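You operate a simulated robot arm through the tools that you are given. There is no shell and no other tool. Be economical: measure what you need, move in short steps, check, and stop when the job is done.

Carry out the task below with a simulated two-armed robot. There is one attempt and no reset: what you move stays moved.

Task
Pick up the jug with one hand, pass it to the other hand and put it on the top of the long bench. Put the block tray on the back half of the board table away on the shelf under the door end of the board table. Take the white pad and put it on the shelf of the vacuum table. Take the small tub marked "filler" from the middle of the board table and leave it on top of the white door there. Put the card from the top of the assembly table on top of the panel tray on the top of the assembly table. Fetch the grease tin from the top of the parts table and set it on the plain end of the packing bench. Turn the speed knob to 3. Take the filter that says "F25" from the back half of the board table and leave it on the small grey panel. Put the 4 x 40 small box from the back half of the board table on the shelf under the console end of the board table and the 4 x 50 small box on the middle of the board table. Pull the low bench drawer open. The order is free. Set down upright: jug, grease tin, filter.

Only the result counts: the job must be done as asked and must still hold three seconds after the hand-in. Knocking over, shifting, dropping, spilling or breaking anything else fails it.

Robot
Two 7-joint arms with two-finger parallel grippers on one trunk, on a base that drives. Base frame: it is fixed to the floor where the robot stands at the start and does not move with it; the origin is under the middle of the robot, x ahead of it, y to its left, z up; the surface under the hand at the start is at about z = 88. Lengths are in cm, angles in degrees, forces in N, time in s.
The left shoulder is at the start at [6, 18.9, 120.3], the right one opposite. With the tool pointing down near the work surface each hand reaches from about 10 to 66 cm from the robot's upright axis, wherever it stands, measured 20 degrees to its own side. Places, roughly: block tray [-300, -25, 100]; card [-775, 100, 75]; filter [-400, -25, 100]; grease tin [-600, 125, 100]; jug [50, 0, 100]; low bench drawer [-650, -260, 20]; middle of the board table [-290, -90, 90]; panel tray [-800, 75, 75]; plain end of the packing bench [-440, 300, 90]; shelf of the vacuum table [-620, 310, 40]; shelf under the console end of the board table [-370, -60, 30]; shelf under the door end of the board table [-250, -60, 30]; small box [-350, -25, 100]; small grey panel (26x11x2 cm) [-430, -50, 90]; small tub [-275, -100, 100]; speed knob [-530, 310, 100]; top of the long bench [170, 170, 90]; white door (30x20x5 cm) [-320, -90, 90]; white pad (6x6x5 cm) [-260, -30, 90]. Payload 3.43 kg a hand.
The TCP of each hand is the grasp point between the finger pads, 3 cm short of the fingertips. In the tool frame z runs along the fingers and y along their closing line. Largest opening 9.4 cm; finger width 2.8, thickness 1; the body of the gripper, 5 by 9.6 cm, starts 5.5 cm behind the TCP.
Orientation is told as [roll, pitch, yaw] about the base's x, y, z axes, in that order, counted from this pose: with the fingers straight down and closing along the base's y, the tool's x points along the base's -x, its y along +y and its z along -z.

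Tools
- The arms move only by the tool play_rows. It takes "left_commands", "right_commands" or both (then of equal length, played together; a hand with none holds still); each is a list of rows, each an object of numbers (a shift or turn left out is 0, a gripper value left out holds the last): "x", "y", "z": the shift along the tool's x, y, z in cm; "wx", "wy", "wz": the turn, a rotation vector about the tool's x, y, z in degrees; "jaw": the finger opening in cm, from 0 to 9.4. In form: [{"x": .., "y": .., "z": .., "wx": .., "wy": .., "wz": .., "jaw": ..}, ...]. A call has 1 to 20 rows; each row shifts and turns the commanded pose from where the row before left it, along the tool's axes as they then stand. A row lasts 0.2 s, in which the tool goes at most 5 cm and 8.6 degrees; a call with a longer step from one row to the next is refused whole, and so is a gripper value outside its range. Where a pose cannot be reached the arm comes as near as it can. A force on the tool above 40 N (or 10 N above the force at the start of the call, whichever is more), or a blocked arm, ends the call early, and 0.2 s more pass. Each finger travels about 15.3 cm/s and halts on what it meets, pressing with about 27 N; the grip force reading is that of the motor and also rises with nothing between the fingers. The clock runs only during rows and for 0.2 s after the last one: add rows that do not move to give the fingers time. It gives the time, the measured TCP pose, the force on the tool (base axes), the opening and the grip force at its end, in the units of the frame above (readings bear some noise), with the torque about the TCP (base axes, N m) and any sound that the robot's microphone picked up, and new pictures: "pictures" is both (left out), scene, wrist or none (wrist: the cameras of the hands that moved).
- Cameras (640 x 400 px; columns grow to the right, rows downward): "scene" is now at [1.4, -0.35, 174.87]; the picture's right is [-0.06, -1.00, 0.00], its down [-0.81, 0.05, -0.59] and it looks along [0.59, -0.04, -0.81] (base axes); focal length 259 px, centre (320, 200). "left" rides on the left gripper at [7.6, -1.4, -10.2] in its tool frame; the picture's right is [0.18, 0.98, 0.00], its down [-0.75, 0.14, -0.64] and it looks along [-0.63, 0.12, 0.77] (tool axes); focal length 243 px, centre (320, 200). "right" rides on the right gripper at [7.6, 1.4, -10.2] in its tool frame; the picture's right is [-0.18, 0.98, 0.00], its down [-0.75, -0.14, -0.64] and it looks along [-0.63, -0.12, 0.77] (tool axes); focal length 243 px, centre (320, 200). There is no depth. A picture from a camera that has moved, and an enlarged one, comes with that camera's place and axes in the base frame and with its lens.
- lift_body(by): slides the trunk up (or, below 0, down) by that many cm; the arms and the scene camera ride with it, the base frame stays. It gives what a move gives, with no picture.
- drive_base(legs): drives the robot by 1 to 6 legs, each [ahead, left, turn to the left] in cm, cm and degrees, along the robot's own axes; the way and the turn of a leg run together, so that a leg with both is an arc; at most 150 cm and 180 degrees a leg. The arms and the cameras ride along, it lands a little off, and it stops where it bumps. It gives what a move gives, and a new picture of the scene camera.
- head_to(pan, tilt): turns the head with the scene camera to pan (to the left, within 86 degrees either way) and tilt (down, from -29 to 69), counted from straight ahead of the robot. It gives what a move gives, and a new picture of the scene camera.
- close_up(camera, box): a new picture of the part [left, top, right, bottom] of that camera's present view, enlarged. It takes no simulated time.
- finish_job(): hands the job in; it is judged then, once.

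Work in short steps. Places have to be worked out from the pictures, the camera data and where the tool is seen: move nearer, look again, correct. Check each grasp and each placing, and mend what went wrong. You have 535 turns and 360 pictures in all, those below and enlarged ones among them. Open the grippers and draw the arms clear of the work before you hand the job in, unless the task says otherwise; then end with one line.

The tools are called after "Request:" by a JSON object that holds its "api" and its "payload". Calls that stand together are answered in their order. play_rows: Moves the arms, as the interface text tells. Its arguments: {"type":"object","properties":{"left_commands":{"type":"array","items":{"type":"object","properties":{"x":{"type":"number"},"y":{"type":"number"},"z":{"type":"number"},"wx":{"type":"number"},"wy":{"type":"number"},"wz":{"type":"number"},"jaw":{"type":"number"}}}},"right_commands":{"type":"array","items":{"type":"object","properties":{"x":{"type":"number"},"y":{"type":"number"},"z":{"type":"number"},"wx":{"type":"number"},"wy":{"type":"number"},"wz":{"type":"number"},"jaw":{"type":"number"}}}},"pictures":{"type":"string","enum":["both","scene","wrist","none"]}},"required":[]} The other tools are called the same way: lift_body (by) slides the trunk up or down; drive_base (legs) drives the base; head_to (pan, tilt) turns the head that bears the scene camera; close_up (camera, box) takes an enlarged picture of a part of a camera's view; finish_job () hands the job in.

At the start:

```text
time_s: 0.0
left_ee_pos: [40.47, 8.4, 111.49]
left_tcp_rot: [0.0, 0.1, 0.0]
left_wrist_force: [0.3, -0.3, -0.5]
left_moment: [0.03, 0.01, 0.05]
left_finger_gap: 9.42
left_grasp_force: 0.1
right_ee_pos: [31.1, -27.09, 116.22]
right_tcp_rot: [0.0, 0.0, 0.0]
right_wrist_force: [0.2, -0.6, 0.1]
right_moment: [-0.03, -0.02, 0.0]
right_finger_gap: 9.4
right_grasp_force: 0.0
trunk travel left (down, up): [-87.5, 11.5]
robot x, y, heading: [-0.03, -0.38, -0.1]
head pan, tilt: [-3.6, 54.0]
```

scene: 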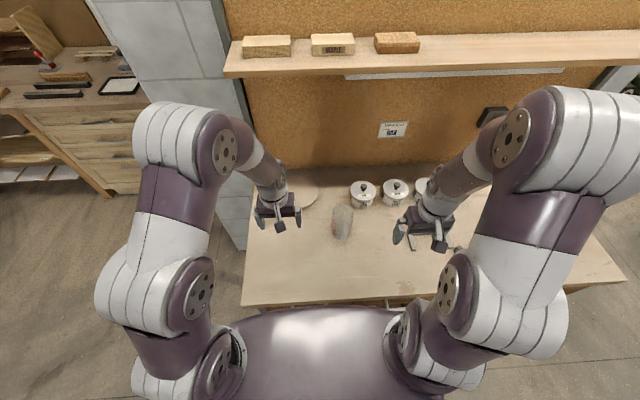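
right: 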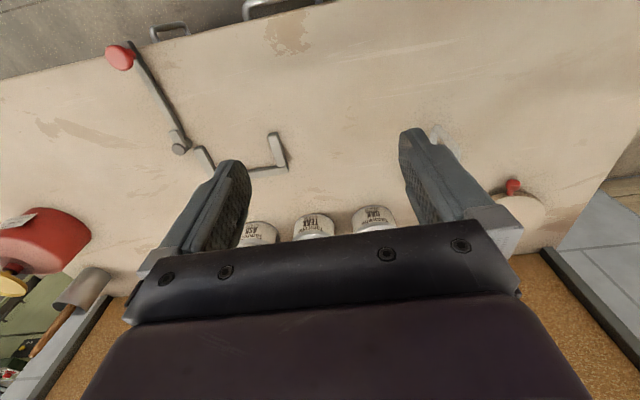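
left: 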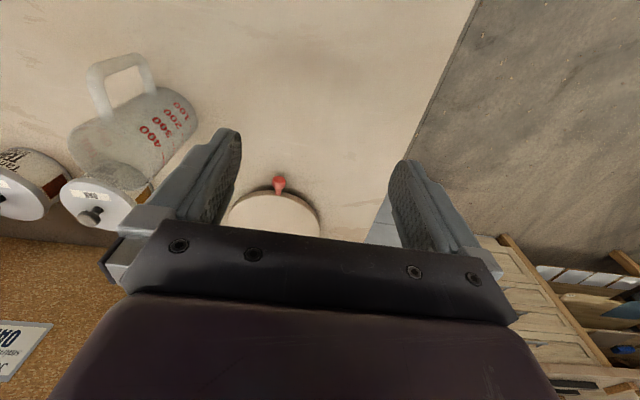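

I start by looking closely at the jug in the scene and left-hand cameras.

Request:
{"api": "close_up", "payload": {"camera": "scene", "box": [240, 150, 480, 300]}}

Request:
{"api": "close_up", "payload": {"camera": "left", "box": [0, 20, 320, 220]}}

```text
2.67 times, centred on (360, 225) of scene
camera zoom: at [1.4, -0.35, 174.87], right [-0.06, -1.0, 0.0], down [-0.81, 0.05, -0.59], along [0.59, -0.04, -0.81], focal length 692 px, centre (213, 133)
```

zoom: 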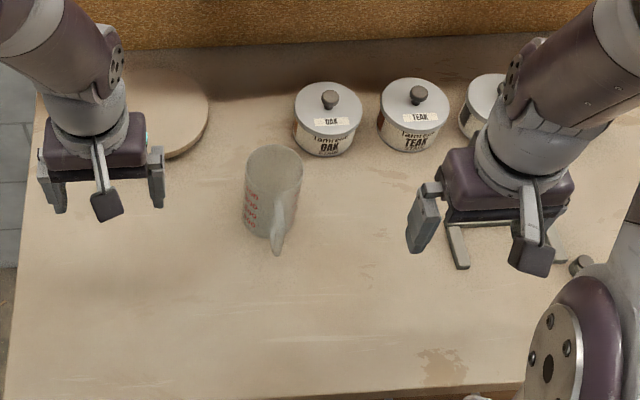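

```text
2.00 times, centred on (160, 120) of left
camera zoom: at [32.66, 6.83, 121.89], right [-0.18, 0.98, 0.0], down [0.75, 0.14, 0.64], along [0.63, 0.12, -0.77], focal length 485 px, centre (640, 360)
```

zoom: 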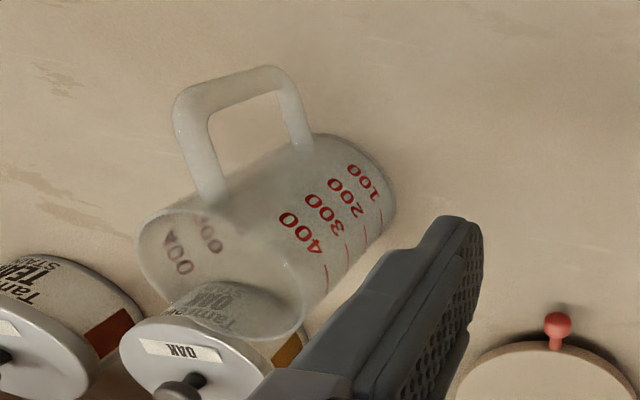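

The jug seems to stand near (50, -12), with its rim at about z = 99.5 and the handle toward me. I bring the open right hand over it and check.

Request:
{"api": "play_rows", "payload": {"right_commands": [{"x": -3.15, "y": 2.5}, {"x": -3.15, "y": 2.5}, {"x": -3.15, "y": 2.5}, {"x": -3.15, "y": 2.5}, {"x": -3.15, "y": 2.5}, {"x": -3.15, "y": 2.5}, {"z": 3}, {}]}}

```text
time_s: 1.8
left_ee_pos: [40.51, 8.41, 111.62]
left_tcp_rot: [0.0, 0.0, 0.1]
left_wrist_force: [-0.2, -0.2, 0.0]
left_moment: [0.02, -0.03, 0.02]
left_finger_gap: 9.4
left_grasp_force: 0.0
right_ee_pos: [49.92, -12.37, 113.13]
right_tcp_rot: [0.0, 0.1, 0.0]
right_wrist_force: [0.0, 0.1, -0.5]
right_moment: [0.05, -0.01, 0.02]
right_finger_gap: 9.39
right_grasp_force: 0.1
trunk travel left (down, up): [-87.5, 11.5]
robot x, y, heading: [-0.06, 0.02, 0.1]
head pan, tilt: [-3.6, 54.0]
camera scene: at [1.33, -0.36, 174.87], right [-0.06, -1.0, 0.0], down [-0.81, 0.05, -0.59], along [0.59, -0.04, -0.81], focal length 259 px, centre (320, 200)
camera right: at [42.15, -10.89, 123.29], right [0.18, 0.98, 0.0], down [0.75, -0.14, 0.64], along [0.63, -0.12, -0.77], focal length 243 px, centre (320, 200)
```

scene: 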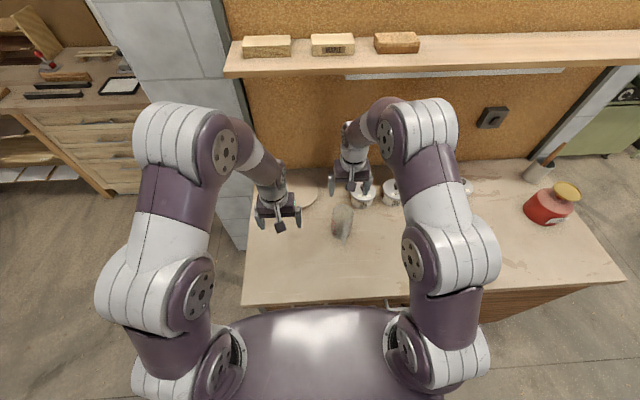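
right: 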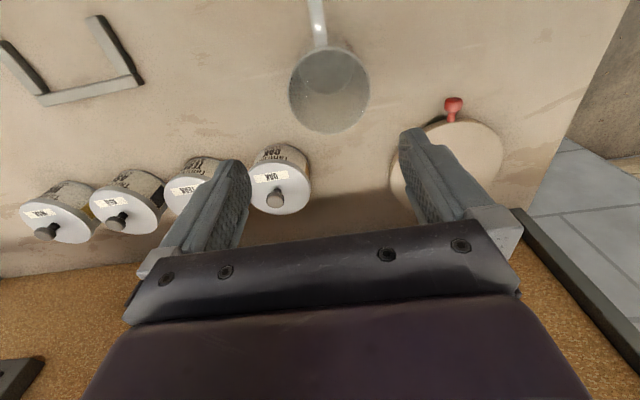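

The rim centre works out at about (48.5, -11.4, 100). I correct for that, go down around the rim and close the fingers.

Request:
{"api": "play_rows", "payload": {"right_commands": [{"x": 1.4, "y": 1.0}, {"z": 4}, {"z": 4}, {}], "pictures": "wrist"}}

```text
time_s: 2.8
left_ee_pos: [40.39, 8.45, 111.46]
left_tcp_rot: [0.0, -0.1, 0.0]
left_wrist_force: [0.3, 0.0, 0.1]
left_moment: [0.01, -0.04, -0.02]
left_finger_gap: 9.39
left_grasp_force: 0.0
right_ee_pos: [48.55, -11.19, 105.17]
right_tcp_rot: [-0.1, 0.0, -0.1]
right_wrist_force: [0.1, 0.5, -0.6]
right_moment: [0.03, 0.0, 0.01]
right_finger_gap: 9.39
right_grasp_force: 0.0
trunk travel left (down, up): [-87.5, 11.5]
robot x, y, heading: [-0.34, 0.11, 0.0]
head pan, tilt: [-3.6, 54.0]
camera right: at [40.85, -9.85, 115.39], right [0.18, 0.98, 0.0], down [0.75, -0.14, 0.64], along [0.63, -0.12, -0.77], focal length 243 px, centre (320, 200)
```

right: 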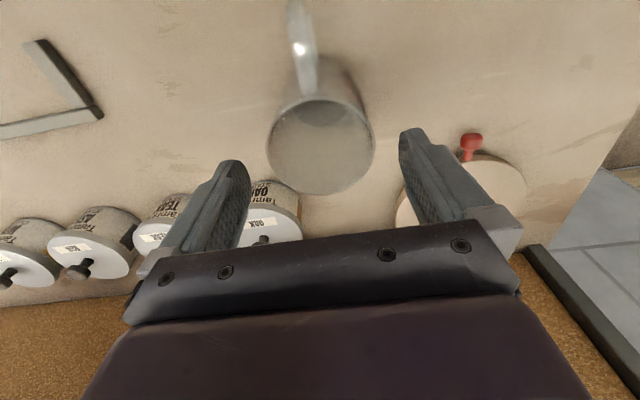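

The jug is centred at (48.2, -11.2) with its rim at z ≈ 100.7. I go down and grip.

Request:
{"api": "play_rows", "payload": {"right_commands": [{"x": 0.3, "z": 3.7}, {"z": 3.7}, {}, {"jaw": 5}, {"jaw": 5}, {"jaw": 5}, {}], "pictures": "wrist"}}

```text
time_s: 4.4
left_ee_pos: [40.44, 8.47, 111.63]
left_tcp_rot: [0.1, 0.0, 0.0]
left_wrist_force: [-0.1, 0.7, -0.7]
left_moment: [-0.02, -0.03, -0.03]
left_finger_gap: 9.4
left_grasp_force: 0.1
right_ee_pos: [48.45, -11.36, 97.74]
right_tcp_rot: [0.0, 0.0, 0.0]
right_wrist_force: [-0.1, 0.3, 0.6]
right_moment: [0.03, 0.01, 0.0]
right_finger_gap: 7.66
right_grasp_force: 26.4
trunk travel left (down, up): [-87.5, 11.5]
robot x, y, heading: [0.02, 0.35, -0.1]
head pan, tilt: [-3.6, 54.0]
camera right: at [40.73, -9.86, 108.07], right [0.18, 0.98, 0.0], down [0.75, -0.14, 0.64], along [0.63, -0.12, -0.77], focal length 243 px, centre (320, 200)
```

right: 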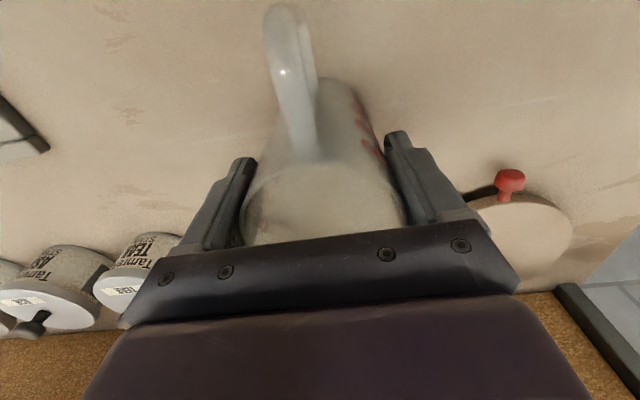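

The grip holds at 7.7 cm and 26 N. I lift the jug and, at the same time, pull the left hand back and turn it to point forward.

Request:
{"api": "play_rows", "payload": {"right_commands": [{"z": -4}, {"z": -4}, {"z": -4}, {"z": -3}, {"y": 2}, {"y": 2}, {"y": 2}, {"y": 2}, {}, {}, {}, {}], "left_commands": [{"x": 4, "y": 1}, {"x": 4, "y": 1}, {"x": 4, "y": 1}, {"x": 4, "y": 1}, {}, {"y": 2}, {"y": 2}, {"y": 1}, {}, {}, {}, {}], "pictures": "none"}}

Request:
{"api": "play_rows", "payload": {"left_commands": [{"wy": -8.2}, {"wy": -8.2}, {"wy": -8.2}, {"wy": -8.2}, {"wy": -8.2}, {"wy": -8.2}, {"wy": -8.2}, {"wy": -8.2}, {"wy": -8.2}, {"wy": -8.2}, {"wy": -8}, {}, {}]}}

```text
time_s: 7.0
left_ee_pos: [24.5, 17.32, 111.45]
left_tcp_rot: [0.0, 0.0, 0.0]
left_wrist_force: [-0.2, 0.1, 0.0]
left_moment: [0.02, 0.0, -0.01]
left_finger_gap: 9.38
left_grasp_force: 0.1
right_ee_pos: [48.26, -3.18, 112.97]
right_tcp_rot: [-0.1, 0.0, 0.0]
right_wrist_force: [-0.6, 0.1, -1.6]
right_moment: [0.03, 0.02, -0.02]
right_finger_gap: 7.65
right_grasp_force: 26.3
trunk travel left (down, up): [-87.5, 11.5]
robot x, y, heading: [-0.08, 0.34, 0.1]
head pan, tilt: [-3.6, 54.0]
```

```text
time_s: 7.5
left_ee_pos: [24.5, 17.49, 111.82]
left_tcp_rot: [0.4, -8.8, 0.1]
left_wrist_force: [-4.3, -2.2, 40.7]
left_moment: [-0.09, 3.81, 0.23]
left_finger_gap: 9.37
left_grasp_force: 0.1
left hand out of reach, approached as far as the arm can: row 2
right_ee_pos: [48.13, -3.16, 113.14]
right_tcp_rot: [0.0, -0.2, 0.1]
right_wrist_force: [-0.3, 0.1, -1.1]
right_moment: [-0.01, 0.01, 0.04]
right_finger_gap: 7.65
right_grasp_force: 27.2
trunk travel left (down, up): [-87.5, 11.5]
robot x, y, heading: [-0.34, 0.01, 0.3]
head pan, tilt: [-3.6, 54.0]
stopped in row 2 (left hand): the force on the tool passed its limit at 123 N (the readings are from after the stop); the commanded pose is now the measured one
camera scene: at [1.1, -0.31, 174.88], right [-0.06, -1.0, 0.0], down [-0.81, 0.05, -0.59], along [0.59, -0.04, -0.81], focal length 259 px, centre (320, 200)
camera left: at [15.2, 15.89, 120.88], right [-0.19, 0.98, -0.02], down [0.65, 0.14, 0.75], along [0.74, 0.13, -0.66], focal length 243 px, centre (320, 200)
```

scene: 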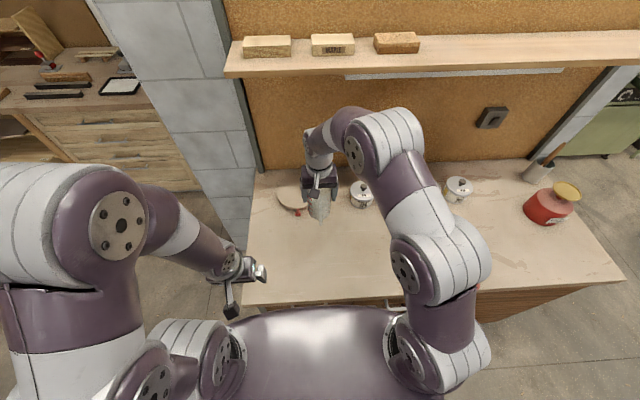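
left: 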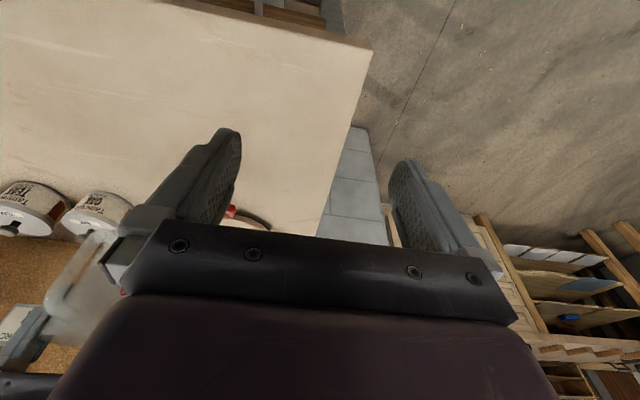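

The left arm was too folded there. I move it forward and outward first, then turn it in stages.

Request:
{"api": "play_rows", "payload": {"left_commands": [{"x": -3, "y": 3}, {"x": -3, "y": 3}, {"x": -3, "y": 3}, {"x": -3, "y": 2}, {"wy": -8}, {"wy": -8}, {"wy": -8}, {"wy": -8}, {}], "pictures": "scene"}}

```text
time_s: 9.5
left_ee_pos: [33.91, 24.24, 113.61]
left_tcp_rot: [-3.3, -27.6, 0.8]
left_wrist_force: [-0.1, 0.7, -0.1]
left_moment: [0.03, 0.01, 0.02]
left_finger_gap: 9.39
left_grasp_force: 0.1
left hand out of reach, approached as far as the arm can: row 2, 3, 5, 7
right_ee_pos: [48.33, -3.17, 112.94]
right_tcp_rot: [0.0, -0.1, 0.0]
right_wrist_force: [-0.5, -0.2, -0.3]
right_moment: [-0.02, 0.01, -0.01]
right_finger_gap: 7.67
right_grasp_force: 26.8
trunk travel left (down, up): [-87.5, 11.5]
robot x, y, heading: [-0.05, 0.15, -0.0]
head pan, tilt: [-3.6, 54.0]
camera scene: at [1.37, -0.36, 174.87], right [-0.06, -1.0, 0.0], down [-0.81, 0.05, -0.59], along [0.59, -0.04, -0.81], focal length 259 px, centre (320, 200)
```

scene: 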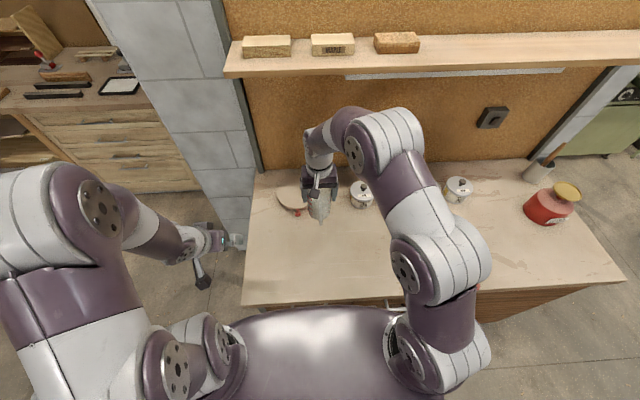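

Pointing straight forward is too cramped. Instead I'll turn the jug so its handle faces left and bring the left hand in from the left side, so first I level the left hand and turn both hands about the vertical.

Request:
{"api": "play_rows", "payload": {"left_commands": [{"wy": 7}, {"wy": 7}, {"wy": 7}, {"wy": 7}, {"wz": 8.5, "y": 1}, {"wz": 8.5}, {"wz": 8.5}, {"wz": 8.5}, {"wz": 8.5}, {"wz": 8.5}, {"wz": 8.5}, {"wz": 8.5}, {"wz": 8.5}, {"wz": 8.5}, {"wz": 5}, {}, {}], "right_commands": [{"y": -2}, {"y": -2}, {}, {}, {"wz": 8.5}, {"wz": 8.5}, {"wz": 8.5}, {"wz": 8.5}, {"wz": 8.5}, {"wz": 8.5}, {"wz": 8.5}, {"wz": 8.5}, {"wz": 8.5}, {"wz": 8.5}, {"wz": 5}, {}, {}]}}

```text
time_s: 13.1
left_ee_pos: [34.46, 24.54, 113.59]
left_tcp_rot: [10.5, -4.7, -91.3]
left_wrist_force: [0.4, 0.0, 0.5]
left_moment: [0.0, 0.0, 0.04]
left_finger_gap: 9.39
left_grasp_force: 0.0
left hand out of reach, approached as far as the arm can: row 3, 4
right_ee_pos: [48.34, -7.15, 112.99]
right_tcp_rot: [0.0, -0.1, -90.1]
right_wrist_force: [0.2, -0.8, 0.4]
right_moment: [0.03, 0.0, 0.04]
right_finger_gap: 7.63
right_grasp_force: 26.6
trunk travel left (down, up): [-87.5, 11.5]
robot x, y, heading: [0.11, -0.04, -0.1]
head pan, tilt: [-3.6, 54.0]
camera scene: at [1.41, -0.33, 174.87], right [-0.06, -1.0, 0.0], down [-0.81, 0.05, -0.59], along [0.59, -0.04, -0.81], focal length 259 px, centre (320, 200)
camera right: at [49.68, 0.45, 123.16], right [0.98, -0.18, 0.0], down [-0.14, -0.75, 0.64], along [-0.12, -0.63, -0.77], focal length 243 px, centre (320, 200)
camera left: at [31.17, 32.88, 122.84], right [0.97, 0.18, 0.16], down [0.01, -0.7, 0.72], along [0.24, -0.69, -0.68], focal length 243 px, centre (320, 200)
```

scene: 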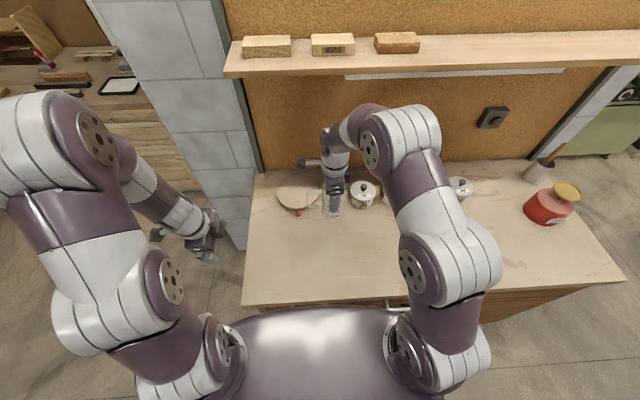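
right: 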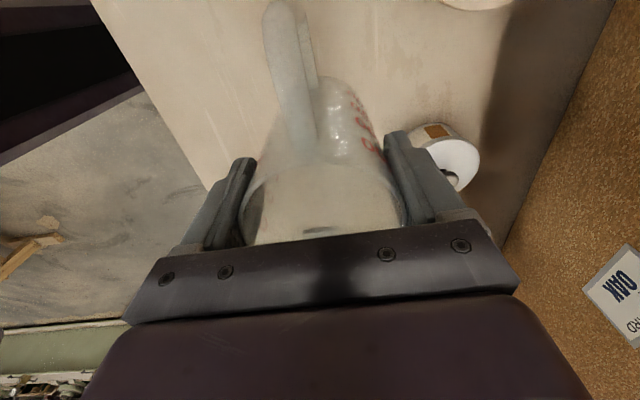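
left: 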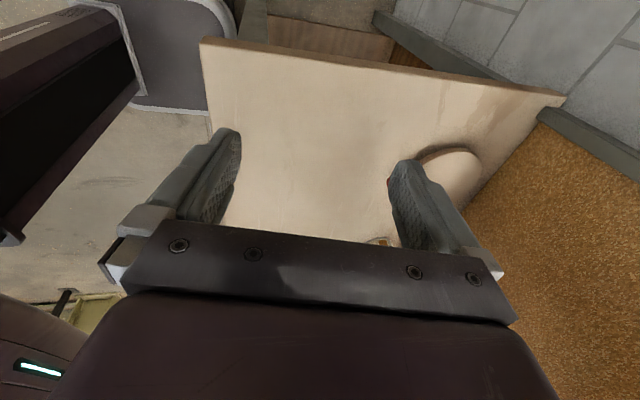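

The handle now points left, with its outer bar near (48, -0.7, 111). I move the left hand forward to x ≈ 48 and tilt it towards the jug.

Request:
{"api": "play_rows", "payload": {"left_commands": [{"wx": 5.2, "y": 3.5, "x": 1}, {"wx": 5.2, "y": 3.5, "x": 1}, {"y": 3.5}, {"y": 3}, {"wy": -8}, {"wy": -8}, {"wy": -8}, {"wy": -8}, {"wy": -8}, {"wy": -8}, {"wy": -8}, {"wy": -8}, {}]}}

```text
time_s: 15.9
left_ee_pos: [38.75, 24.49, 107.32]
left_tcp_rot: [0.3, -68.8, -91.6]
left_wrist_force: [-0.7, 0.5, 0.3]
left_moment: [-0.03, 0.02, -0.01]
left_finger_gap: 9.39
left_grasp_force: 0.1
left hand out of reach, approached as far as the arm can: row 2, 3, 4
right_ee_pos: [48.39, -7.12, 113.01]
right_tcp_rot: [0.0, 0.1, -90.0]
right_wrist_force: [-0.7, 0.7, -1.3]
right_moment: [0.03, 0.0, 0.02]
right_finger_gap: 7.6
right_grasp_force: 26.7
trunk travel left (down, up): [-87.5, 11.5]
robot x, y, heading: [0.21, -0.16, 0.2]
head pan, tilt: [-3.6, 54.0]
camera scene: at [1.41, -0.38, 174.87], right [-0.06, -1.0, 0.0], down [-0.81, 0.05, -0.59], along [0.59, -0.04, -0.81], focal length 259 px, centre (320, 200)
camera left: at [37.45, 36.74, 104.02], right [0.98, 0.04, -0.17], down [0.15, 0.32, 0.94], along [0.1, -0.95, 0.31], focal length 243 px, centre (320, 200)
```

scene: 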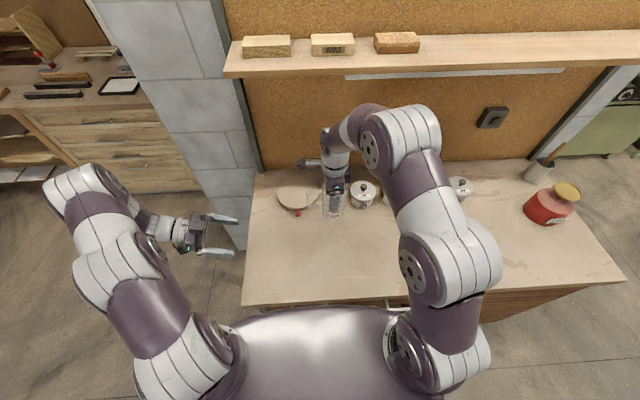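
left: 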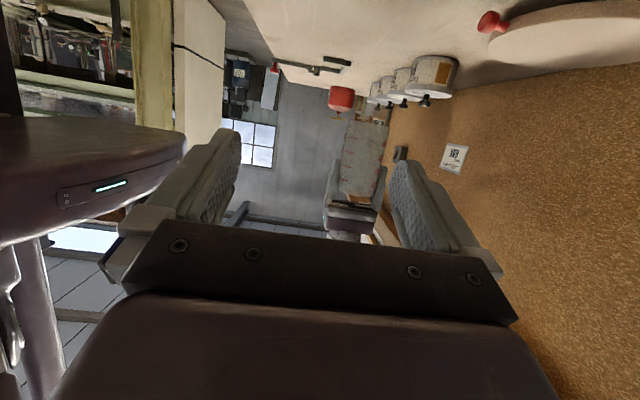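

The left hand now points at the jug. I line it up in x and z, level it a bit more and look again.

Request:
{"api": "play_rows", "payload": {"left_commands": [{"y": 3.2, "x": -1.7, "z": -0.6}, {"y": 3.1, "x": -1.7, "z": -0.6}, {"y": 3, "wy": -6}, {"wy": -6}, {"z": 2}, {"z": 2}, {}]}}

```text
time_s: 17.5
left_ee_pos: [47.97, 20.21, 110.39]
left_tcp_rot: [0.8, -80.8, -92.1]
left_wrist_force: [0.5, -0.2, 0.1]
left_moment: [-0.01, 0.01, 0.01]
left_finger_gap: 9.37
left_grasp_force: 0.1
right_ee_pos: [48.3, -7.17, 112.96]
right_tcp_rot: [0.0, 0.0, -90.1]
right_wrist_force: [0.2, -0.4, -1.2]
right_moment: [-0.03, -0.01, -0.03]
right_finger_gap: 7.59
right_grasp_force: 26.1
trunk travel left (down, up): [-87.5, 11.5]
robot x, y, heading: [0.02, 0.04, 0.1]
head pan, tilt: [-3.6, 54.0]
camera scene: at [1.4, -0.24, 174.87], right [-0.06, -1.0, 0.0], down [-0.81, 0.05, -0.59], along [0.59, -0.04, -0.81], focal length 259 px, centre (320, 200)
camera left: at [46.63, 31.43, 104.62], right [0.98, 0.01, -0.18], down [0.15, 0.51, 0.85], along [0.1, -0.86, 0.5], focal length 243 px, centre (320, 200)
```

scene: 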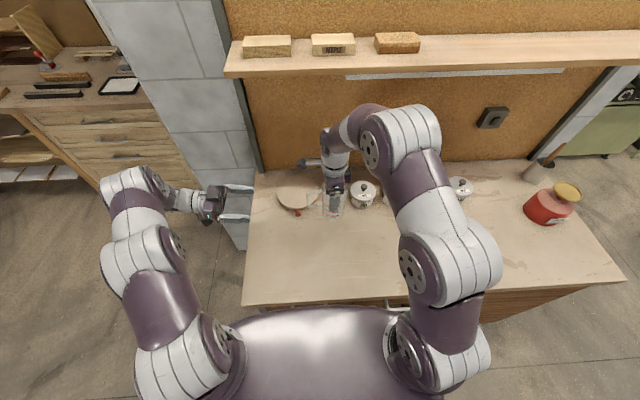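
left: 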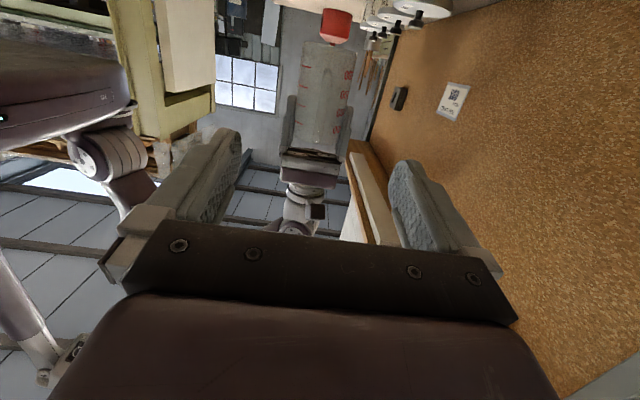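

Request:
{"api": "close_up", "payload": {"camera": "left", "box": [240, 0, 400, 240]}}

```text
1.67 times, centred on (320, 120) of left
camera zoom: at [46.63, 31.43, 104.62], right [0.98, 0.01, -0.18], down [0.15, 0.51, 0.85], along [0.1, -0.86, 0.5], focal length 404 px, centre (320, 333)
```

zoom: 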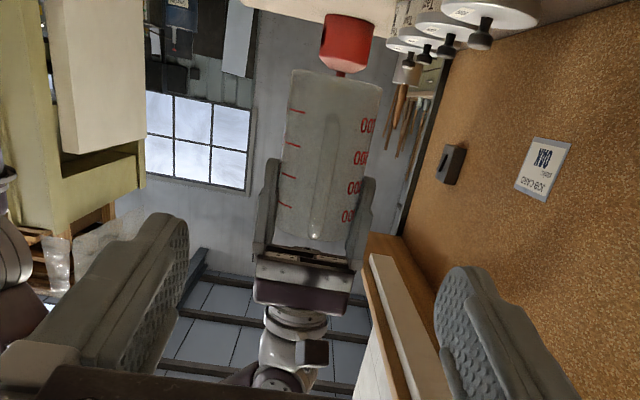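

The handle bar spans z ≈ 105.5 to 114 at x ≈ 47.9. I advance the left hand until the bar lies between its pads.

Request:
{"api": "play_rows", "payload": {"left_commands": [{"z": 3.9, "x": -0.55, "y": 0.13, "jaw": 7}, {"z": 3.9, "x": -0.55, "y": 0.13}, {"z": 3.9, "x": -0.55, "y": 0.13}, {"z": 3.5, "x": -0.5, "y": 0.13}, {}], "pictures": "wrist"}}

```text
time_s: 18.7
left_ee_pos: [48.09, 4.88, 110.07]
left_tcp_rot: [0.7, -80.8, -92.1]
left_wrist_force: [0.4, -0.5, -0.4]
left_moment: [0.04, 0.0, -0.03]
left_finger_gap: 7.0
left_grasp_force: 0.0
right_ee_pos: [48.44, -7.09, 113.09]
right_tcp_rot: [0.1, 0.0, -90.0]
right_wrist_force: [0.2, -0.8, -0.6]
right_moment: [-0.02, -0.01, 0.0]
right_finger_gap: 7.59
right_grasp_force: 27.2
trunk travel left (down, up): [-87.5, 11.5]
robot x, y, heading: [-0.24, 0.11, 0.1]
head pan, tilt: [-3.6, 54.0]
camera left: at [46.77, 16.13, 104.24], right [0.98, 0.01, -0.18], down [0.15, 0.51, 0.85], along [0.1, -0.86, 0.5], focal length 243 px, centre (320, 200)
```

left: 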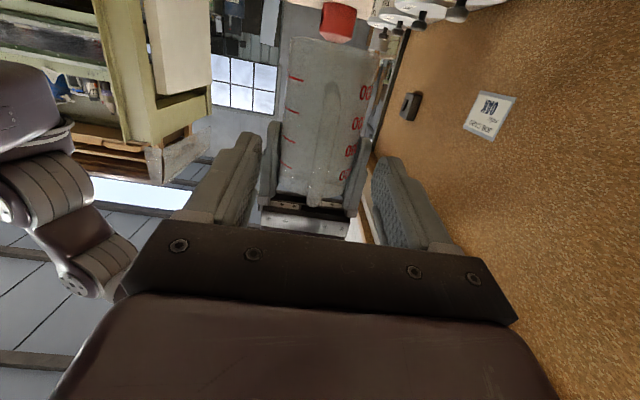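

The bar is centred between the fingers. I go 4.6 cm further and close.

Request:
{"api": "play_rows", "payload": {"left_commands": [{"z": 2.3, "x": -0.3, "y": 0.05}, {"z": 2.2, "x": -0.3, "y": 0.05}, {}, {"jaw": 0}, {"jaw": 0}, {"jaw": 0}, {"jaw": 0}], "pictures": "both"}}

```text
time_s: 20.3
left_ee_pos: [48.07, 0.22, 109.92]
left_tcp_rot: [0.7, -80.7, -92.1]
left_wrist_force: [9.3, 3.3, -3.6]
left_moment: [0.16, 0.13, 0.05]
left_finger_gap: 1.51
left_grasp_force: 27.2
right_ee_pos: [48.33, -7.18, 112.92]
right_tcp_rot: [-0.1, 0.0, -89.9]
right_wrist_force: [-10.2, -3.8, 3.4]
right_moment: [0.0, 0.22, 0.69]
right_finger_gap: 7.55
right_grasp_force: 27.1
trunk travel left (down, up): [-87.5, 11.5]
robot x, y, heading: [-0.12, 0.15, 0.0]
head pan, tilt: [-3.6, 54.0]
camera scene: at [1.42, -0.36, 174.87], right [-0.06, -1.0, 0.0], down [-0.81, 0.05, -0.59], along [0.59, -0.04, -0.81], focal length 259 px, centre (320, 200)
camera left: at [46.78, 11.48, 104.26], right [0.98, 0.01, -0.18], down [0.15, 0.51, 0.85], along [0.1, -0.86, 0.5], focal length 243 px, centre (320, 200)
```

scene: 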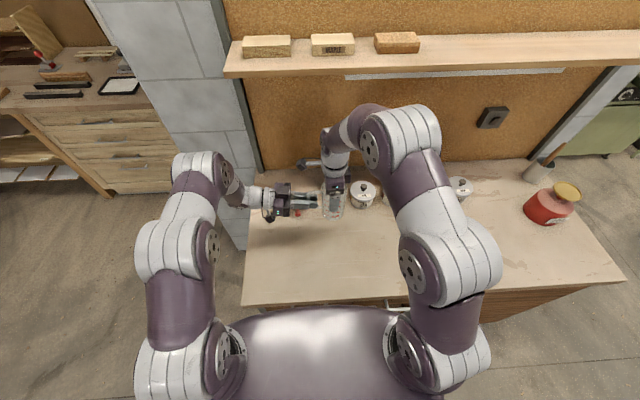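
left: 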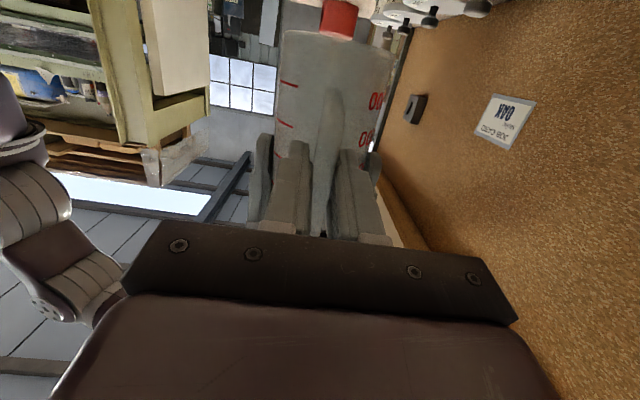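

The left hand holds the handle (gap 1.5 cm, 27 N). The right hand now opens and moves straight up.

Request:
{"api": "play_rows", "payload": {"right_commands": [{"jaw": 9.4}, {"jaw": 9.4}, {"jaw": 9.4}, {"z": -3}, {"z": -3}, {"z": -3}, {"z": -3}, {"x": -4}, {"x": -4}, {}], "pictures": "both"}}

```text
time_s: 22.5
left_ee_pos: [48.1, 0.21, 109.98]
left_tcp_rot: [0.7, -80.7, -91.8]
left_wrist_force: [0.0, 0.2, -0.5]
left_moment: [0.06, -0.01, 0.0]
left_finger_gap: 1.55
left_grasp_force: 27.0
right_ee_pos: [47.09, -15.28, 123.34]
right_tcp_rot: [0.0, -0.1, -90.0]
right_wrist_force: [0.2, -0.3, -0.1]
right_moment: [-0.01, 0.02, 0.02]
right_finger_gap: 9.42
right_grasp_force: 0.0
right hand out of reach, approached as far as the arm can: row 7
trunk travel left (down, up): [-87.5, 11.5]
robot x, y, heading: [-0.0, -0.07, -0.1]
head pan, tilt: [-3.6, 54.0]
camera scene: at [1.41, -0.19, 174.87], right [-0.06, -1.0, 0.0], down [-0.81, 0.05, -0.59], along [0.59, -0.04, -0.81], focal length 259 px, centre (320, 200)
camera right: at [48.44, -7.7, 133.59], right [0.98, -0.18, 0.0], down [-0.14, -0.75, 0.64], along [-0.12, -0.63, -0.77], focal length 243 px, centre (320, 200)
```

scene: 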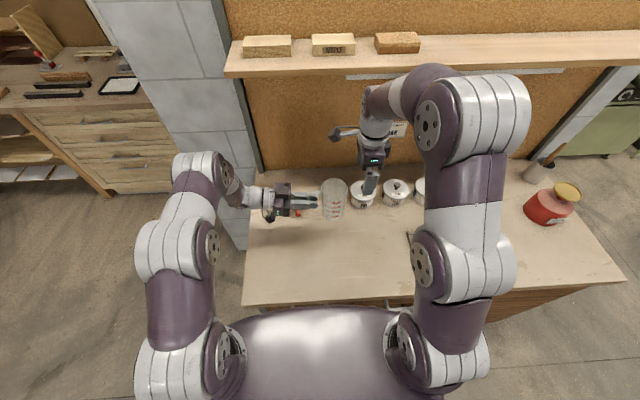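
right: 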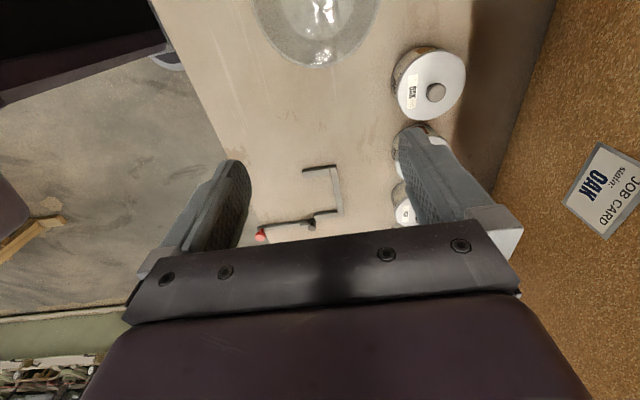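

The jug is safely in the left hand. I tuck the right hand back and turn the head left to see the long bench.

Request:
{"api": "play_rows", "payload": {"right_commands": [{"wz": -8.5, "x": -2}, {"wz": -8.5, "x": -2}, {"wz": -8.5}, {"wz": -8.5}, {"wz": -8.5}, {"wz": -8.5}, {"wz": -8.5}, {"wz": -8.5}, {"wz": -8.5}, {"wz": -8.5}, {"wz": -5}, {"x": 4, "y": -2}, {"x": 4, "y": -2}, {"x": 4, "y": -2}, {"x": 3, "y": -1}, {}], "pictures": "none"}}

Request:
{"api": "head_to", "payload": {"pan": 50, "tilt": 25}}

Request:
{"api": "head_to", "payload": {"pan": 86, "tilt": 25}}

```text
time_s: 25.9
left_ee_pos: [48.11, 0.27, 109.92]
left_tcp_rot: [0.5, -80.7, -91.8]
left_wrist_force: [0.0, 0.2, 1.0]
left_moment: [0.02, 0.01, 0.0]
left_finger_gap: 1.54
left_grasp_force: 27.6
right_ee_pos: [32.52, -26.23, 123.35]
right_tcp_rot: [0.0, 0.0, 0.0]
right_wrist_force: [-0.6, -0.4, -0.5]
right_moment: [0.01, 0.02, -0.03]
right_finger_gap: 9.39
right_grasp_force: 0.1
trunk travel left (down, up): [-87.5, 11.5]
robot x, y, heading: [-0.01, -0.16, -0.2]
head pan, tilt: [-3.6, 54.0]
```

```text
time_s: 27.1
left_ee_pos: [48.05, 0.17, 109.99]
left_tcp_rot: [0.5, -80.7, -91.9]
left_wrist_force: [0.1, -0.8, 0.8]
left_moment: [0.04, -0.01, 0.01]
left_finger_gap: 1.54
left_grasp_force: 27.0
right_ee_pos: [32.43, -26.3, 123.33]
right_tcp_rot: [0.1, 0.0, 0.1]
right_wrist_force: [0.4, 0.6, 0.3]
right_moment: [0.0, -0.02, -0.03]
right_finger_gap: 9.4
right_grasp_force: 0.0
trunk travel left (down, up): [-87.5, 11.5]
robot x, y, heading: [-0.33, 0.14, 0.2]
head pan, tilt: [50.0, 25.0]
camera scene: at [0.07, 7.17, 179.14], right [0.77, -0.64, 0.0], down [-0.27, -0.32, -0.91], along [0.58, 0.69, -0.42], focal length 259 px, centre (320, 200)
```

scene: 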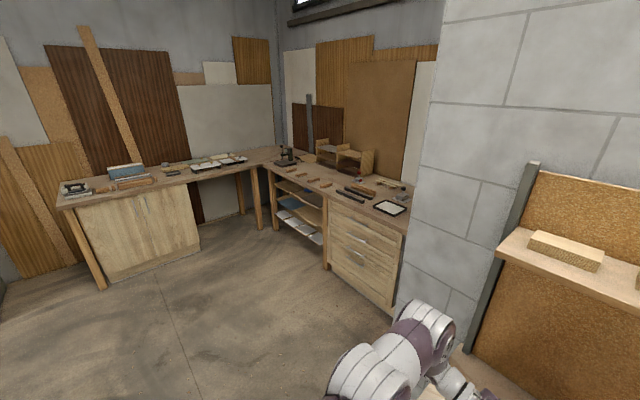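

```text
time_s: 28.1
left_ee_pos: [48.25, 0.28, 110.0]
left_tcp_rot: [0.7, -80.6, -92.0]
left_wrist_force: [0.1, 0.3, -0.4]
left_moment: [0.03, 0.02, -0.01]
left_finger_gap: 1.53
left_grasp_force: 27.0
right_ee_pos: [32.38, -26.19, 123.22]
right_tcp_rot: [0.0, 0.0, 0.1]
right_wrist_force: [-0.6, 0.2, -0.7]
right_moment: [0.01, 0.0, -0.01]
right_finger_gap: 9.41
right_grasp_force: 0.0
trunk travel left (down, up): [-87.5, 11.5]
robot x, y, heading: [-0.32, 0.03, 0.1]
head pan, tilt: [85.9, 25.0]
camera scene: at [-5.22, 9.31, 179.14], right [1.0, -0.07, 0.0], down [-0.03, -0.42, -0.91], along [0.06, 0.9, -0.42], focal length 259 px, centre (320, 200)
```

scene: 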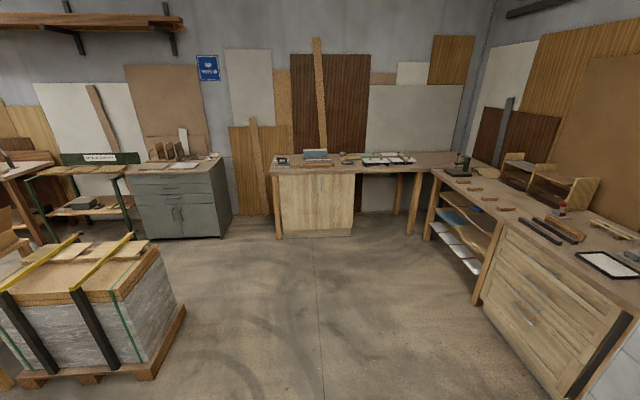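

The long bench is the right leg of the L, with its front edge near x ≈ 131 running from y ≈ 70 to 265. I back off a little and drive left.

Request:
{"api": "drive_base", "payload": {"legs": [[-15, 0, 0], [0, 150, 0], [40, 25, 0]]}}

Request:
{"api": "head_to", "payload": {"pan": 0, "tilt": 40}}

```text
time_s: 38.8
left_ee_pos: [71.69, 173.97, 110.08]
left_tcp_rot: [0.9, -80.8, -91.4]
left_wrist_force: [0.1, 0.3, -1.5]
left_moment: [0.03, 0.0, 0.0]
left_finger_gap: 1.52
left_grasp_force: 27.2
right_ee_pos: [56.47, 147.33, 123.43]
right_tcp_rot: [0.0, 0.0, 0.9]
right_wrist_force: [-0.1, 0.4, 0.5]
right_moment: [-0.01, 0.02, 0.02]
right_finger_gap: 9.38
right_grasp_force: 0.1
trunk travel left (down, up): [-87.5, 11.5]
robot x, y, heading: [23.94, 173.64, 0.7]
head pan, tilt: [85.9, 25.0]
camera scene: at [18.16, 182.36, 179.15], right [1.0, -0.06, 0.0], down [-0.02, -0.42, -0.91], along [0.05, 0.91, -0.42], focal length 259 px, centre (320, 200)
```

scene: 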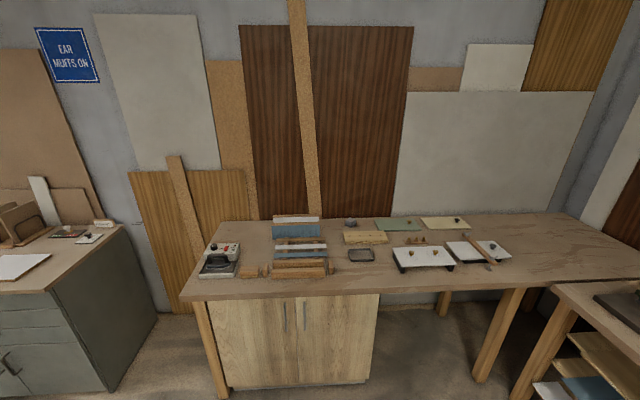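

```text
time_s: 40.4
left_ee_pos: [71.7, 174.04, 109.99]
left_tcp_rot: [0.7, -80.8, -91.2]
left_wrist_force: [-0.2, -0.7, -0.7]
left_moment: [0.05, 0.02, 0.02]
left_finger_gap: 1.54
left_grasp_force: 27.3
right_ee_pos: [56.4, 147.42, 123.35]
right_tcp_rot: [0.0, 0.0, 0.8]
right_wrist_force: [0.5, 0.1, 0.5]
right_moment: [0.0, -0.02, 0.01]
right_finger_gap: 9.39
right_grasp_force: 0.0
trunk travel left (down, up): [-87.5, 11.5]
robot x, y, heading: [23.62, 173.07, 0.7]
head pan, tilt: [0.0, 40.0]
camera scene: at [26.22, 173.34, 176.81], right [0.02, -1.0, 0.0], down [-0.64, -0.01, -0.77], along [0.77, 0.01, -0.64], focal length 259 px, centre (320, 200)
```

scene: 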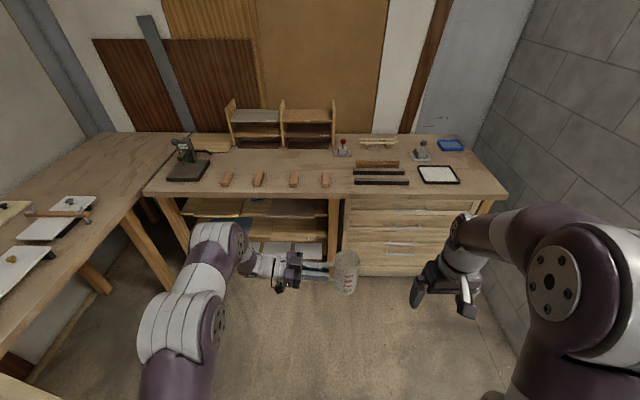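

There is a clear gap near the front edge between the fourth small block and the black rods, around (143, 163). The left hand's camera hangs below the hand, so I turn the hand to leave it off the front edge, with the handle toward me.

Request:
{"api": "play_rows", "payload": {"left_commands": [{"wx": -7.9, "wz": -1.3, "y": 1}, {"wx": -7.9, "wz": -1.3, "y": 1}, {"wx": -7.9, "wz": -1.3, "y": 1}, {"wx": -7.9, "wz": -1.3, "y": 1}, {"wx": -7.9, "wz": -1.3}, {"wx": -7.9, "wz": -1.3}, {"wx": -7.9, "wz": -1.3}, {}], "pictures": "scene"}}

Request:
{"api": "close_up", "payload": {"camera": "scene", "box": [200, 120, 480, 295]}}

```text
time_s: 42.2
left_ee_pos: [75.5, 174.97, 110.07]
left_tcp_rot: [-0.1, -80.7, -34.2]
left_wrist_force: [0.2, -0.5, -0.9]
left_moment: [0.01, 0.07, -0.01]
left_finger_gap: 1.51
left_grasp_force: 26.8
right_ee_pos: [56.46, 147.45, 123.32]
right_tcp_rot: [0.0, 0.0, 0.8]
right_wrist_force: [1.0, -0.5, -0.7]
right_moment: [0.01, 0.02, -0.01]
right_finger_gap: 9.4
right_grasp_force: 0.1
trunk travel left (down, up): [-87.5, 11.5]
robot x, y, heading: [23.92, 173.27, 0.7]
head pan, tilt: [0.0, 40.0]
camera scene: at [26.26, 173.39, 176.81], right [0.01, -1.0, 0.0], down [-0.64, -0.01, -0.77], along [0.77, 0.01, -0.64], focal length 259 px, centre (320, 200)
```

scene: 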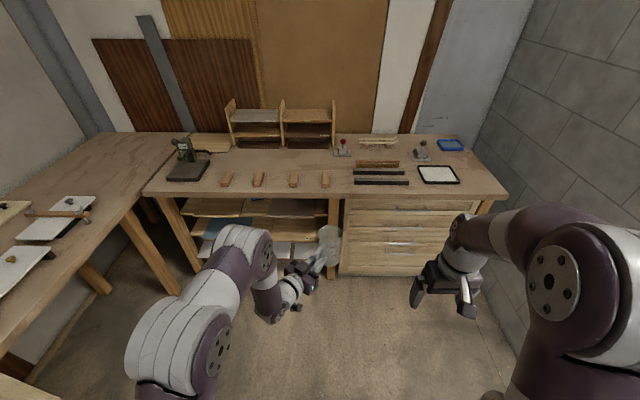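

```text
2.29 times, centred on (340, 208) of scene
camera zoom: at [26.26, 173.39, 176.81], right [0.01, -1.0, 0.0], down [-0.64, -0.01, -0.77], along [0.77, 0.01, -0.64], focal length 593 px, centre (274, 183)
```

zoom: 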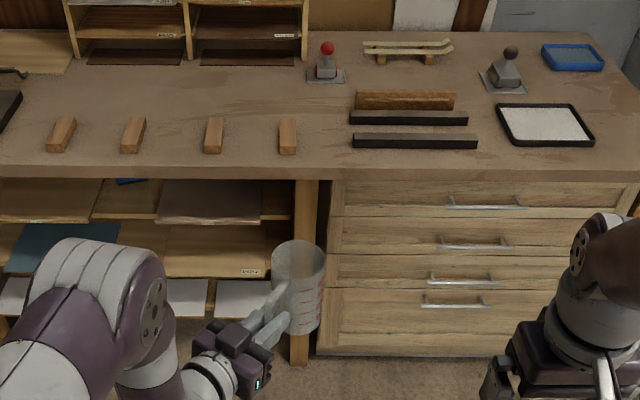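

The gap is centred near y ≈ 162, with the bench edge at x ≈ 136–138. I drive closer and look again.

Request:
{"api": "drive_base", "payload": {"legs": [[48, -9, 0]]}}

Request:
{"api": "head_to", "payload": {"pan": 0, "tilt": 58}}

```text
time_s: 45.1
left_ee_pos: [123.91, 166.5, 110.06]
left_tcp_rot: [0.3, -80.9, -34.5]
left_wrist_force: [-0.8, -0.6, -1.0]
left_moment: [0.01, 0.01, -0.01]
left_finger_gap: 1.51
left_grasp_force: 26.6
right_ee_pos: [104.93, 139.11, 123.4]
right_tcp_rot: [-0.1, 0.0, 1.0]
right_wrist_force: [0.0, 0.9, 0.2]
right_moment: [-0.01, 0.02, -0.04]
right_finger_gap: 9.41
right_grasp_force: 0.0
trunk travel left (down, up): [-87.5, 11.5]
robot x, y, heading: [72.32, 164.79, 1.1]
head pan, tilt: [0.0, 40.0]
camera scene: at [74.56, 165.03, 176.81], right [0.02, -1.0, 0.0], down [-0.64, -0.01, -0.77], along [0.77, 0.01, -0.64], focal length 259 px, centre (320, 200)
```

scene: 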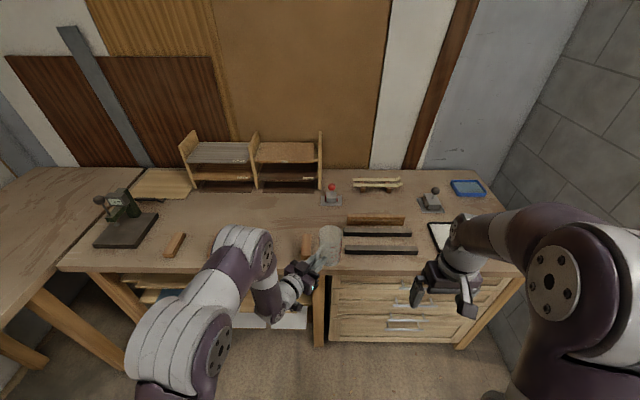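

```text
time_s: 45.9
left_ee_pos: [124.0, 166.6, 110.02]
left_tcp_rot: [-0.1, -80.7, -34.5]
left_wrist_force: [0.4, -0.1, -0.3]
left_moment: [0.0, 0.06, 0.01]
left_finger_gap: 1.54
left_grasp_force: 26.5
right_ee_pos: [104.89, 139.23, 123.4]
right_tcp_rot: [0.0, 0.0, 0.9]
right_wrist_force: [0.3, -0.1, 0.2]
right_moment: [-0.02, 0.02, -0.02]
right_finger_gap: 9.42
right_grasp_force: 0.0
trunk travel left (down, up): [-87.5, 11.5]
robot x, y, heading: [71.83, 164.56, 0.8]
head pan, tilt: [0.0, 58.0]
camera scene: at [73.12, 164.97, 174.38], right [0.02, -1.0, 0.0], down [-0.85, -0.01, -0.53], along [0.53, 0.01, -0.85], focal length 259 px, centre (320, 200)
```

scene: 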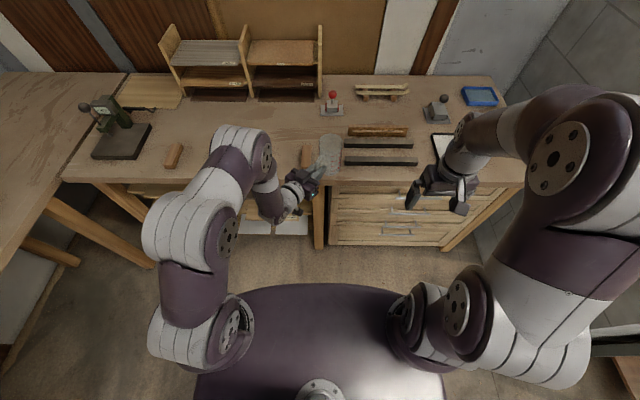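

The edge is at x ≈ 136, and the gap between the block (y ≥ 169) and the rods (y ≤ 156) is clear. I drive 13.5 cm ahead with the jug held high.

Request:
{"api": "drive_base", "payload": {"legs": [[13.5, 0, -0.8]]}}

Request:
{"api": "close_up", "payload": {"camera": "scene", "box": [200, 100, 440, 250]}}

```text
time_s: 47.2
left_ee_pos: [137.55, 165.94, 110.08]
left_tcp_rot: [0.3, -80.8, -35.5]
left_wrist_force: [-0.4, 0.1, -0.8]
left_moment: [0.02, 0.05, -0.02]
left_finger_gap: 1.5
left_grasp_force: 27.0
right_ee_pos: [118.05, 138.75, 123.37]
right_tcp_rot: [0.0, -0.1, 0.1]
right_wrist_force: [-0.5, -0.1, -0.6]
right_moment: [0.0, 0.02, -0.01]
right_finger_gap: 9.42
right_grasp_force: 0.0
trunk travel left (down, up): [-87.5, 11.5]
robot x, y, heading: [85.61, 164.63, 0.1]
head pan, tilt: [0.0, 58.0]
camera scene: at [86.4, 165.09, 174.38], right [0.0, -1.0, 0.0], down [-0.85, 0.0, -0.53], along [0.53, 0.0, -0.85], focal length 259 px, centre (320, 200)
```

scene: 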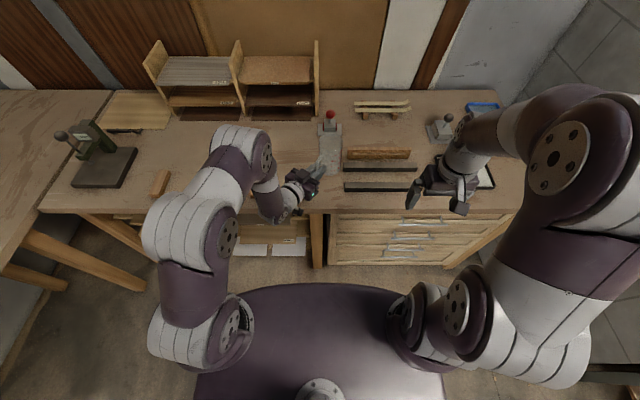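

```text
2.67 times, centred on (320, 175) of scene
camera zoom: at [86.4, 165.09, 174.38], right [0.0, -1.0, 0.0], down [-0.85, 0.0, -0.53], along [0.53, 0.0, -0.85], focal length 692 px, centre (320, 267)
```

zoom: 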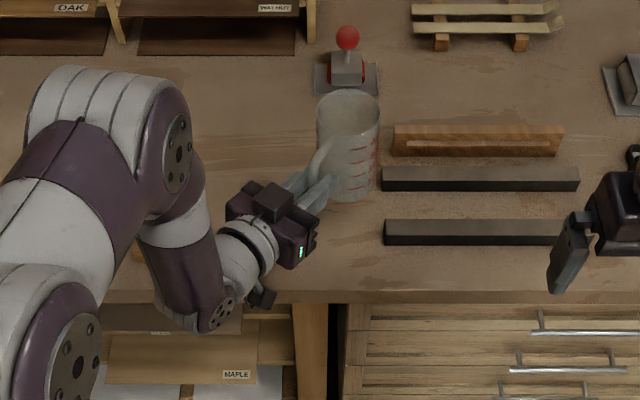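

The jug hovers over the gap. I nudge it 0.8 cm left and lower it most of the way.

Request:
{"api": "play_rows", "payload": {"left_commands": [{"y": 0.65, "z": -0.45, "x": 0.07}, {"x": 2.96, "z": 0.48}, {"x": 2.96, "z": 0.48}, {"x": 2.96, "z": 0.48}, {"x": 2.96, "z": 0.48}, {"x": 1.5, "z": 0.24}, {}], "pictures": "both"}}

```text
time_s: 48.9
left_ee_pos: [137.67, 166.84, 96.63]
left_tcp_rot: [1.0, -81.0, -35.9]
left_wrist_force: [-1.2, 1.8, 17.2]
left_moment: [-0.37, -0.6, 0.01]
left_finger_gap: 1.54
left_grasp_force: 26.8
right_ee_pos: [118.02, 138.73, 123.54]
right_tcp_rot: [0.0, -0.1, 0.1]
right_wrist_force: [-0.4, 0.3, -0.6]
right_moment: [0.01, -0.02, 0.02]
right_finger_gap: 9.39
right_grasp_force: 0.1
trunk travel left (down, up): [-87.5, 11.5]
robot x, y, heading: [85.63, 165.25, 0.1]
head pan, tilt: [0.0, 58.0]
camera scene: at [86.36, 165.11, 174.4], right [0.0, -1.0, 0.0], down [-0.85, 0.0, -0.53], along [0.53, 0.0, -0.85], focal length 259 px, centre (320, 200)
camera left: at [127.45, 172.04, 90.87], right [0.54, 0.82, -0.18], down [-0.34, 0.41, 0.84], along [0.77, -0.4, 0.51], focal length 243 px, centre (320, 200)
```

scene: 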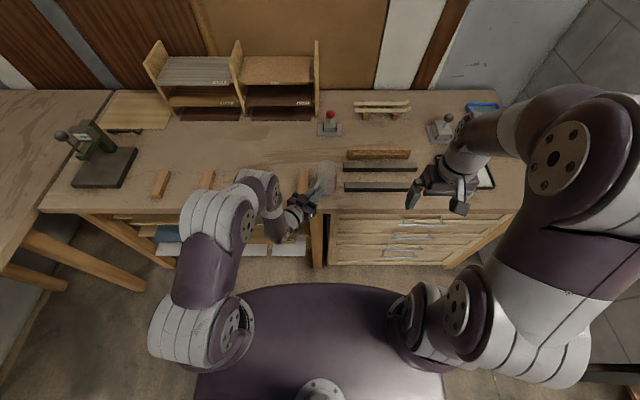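
left: 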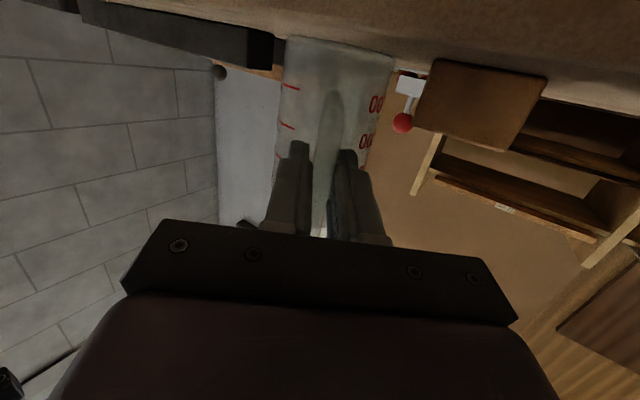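

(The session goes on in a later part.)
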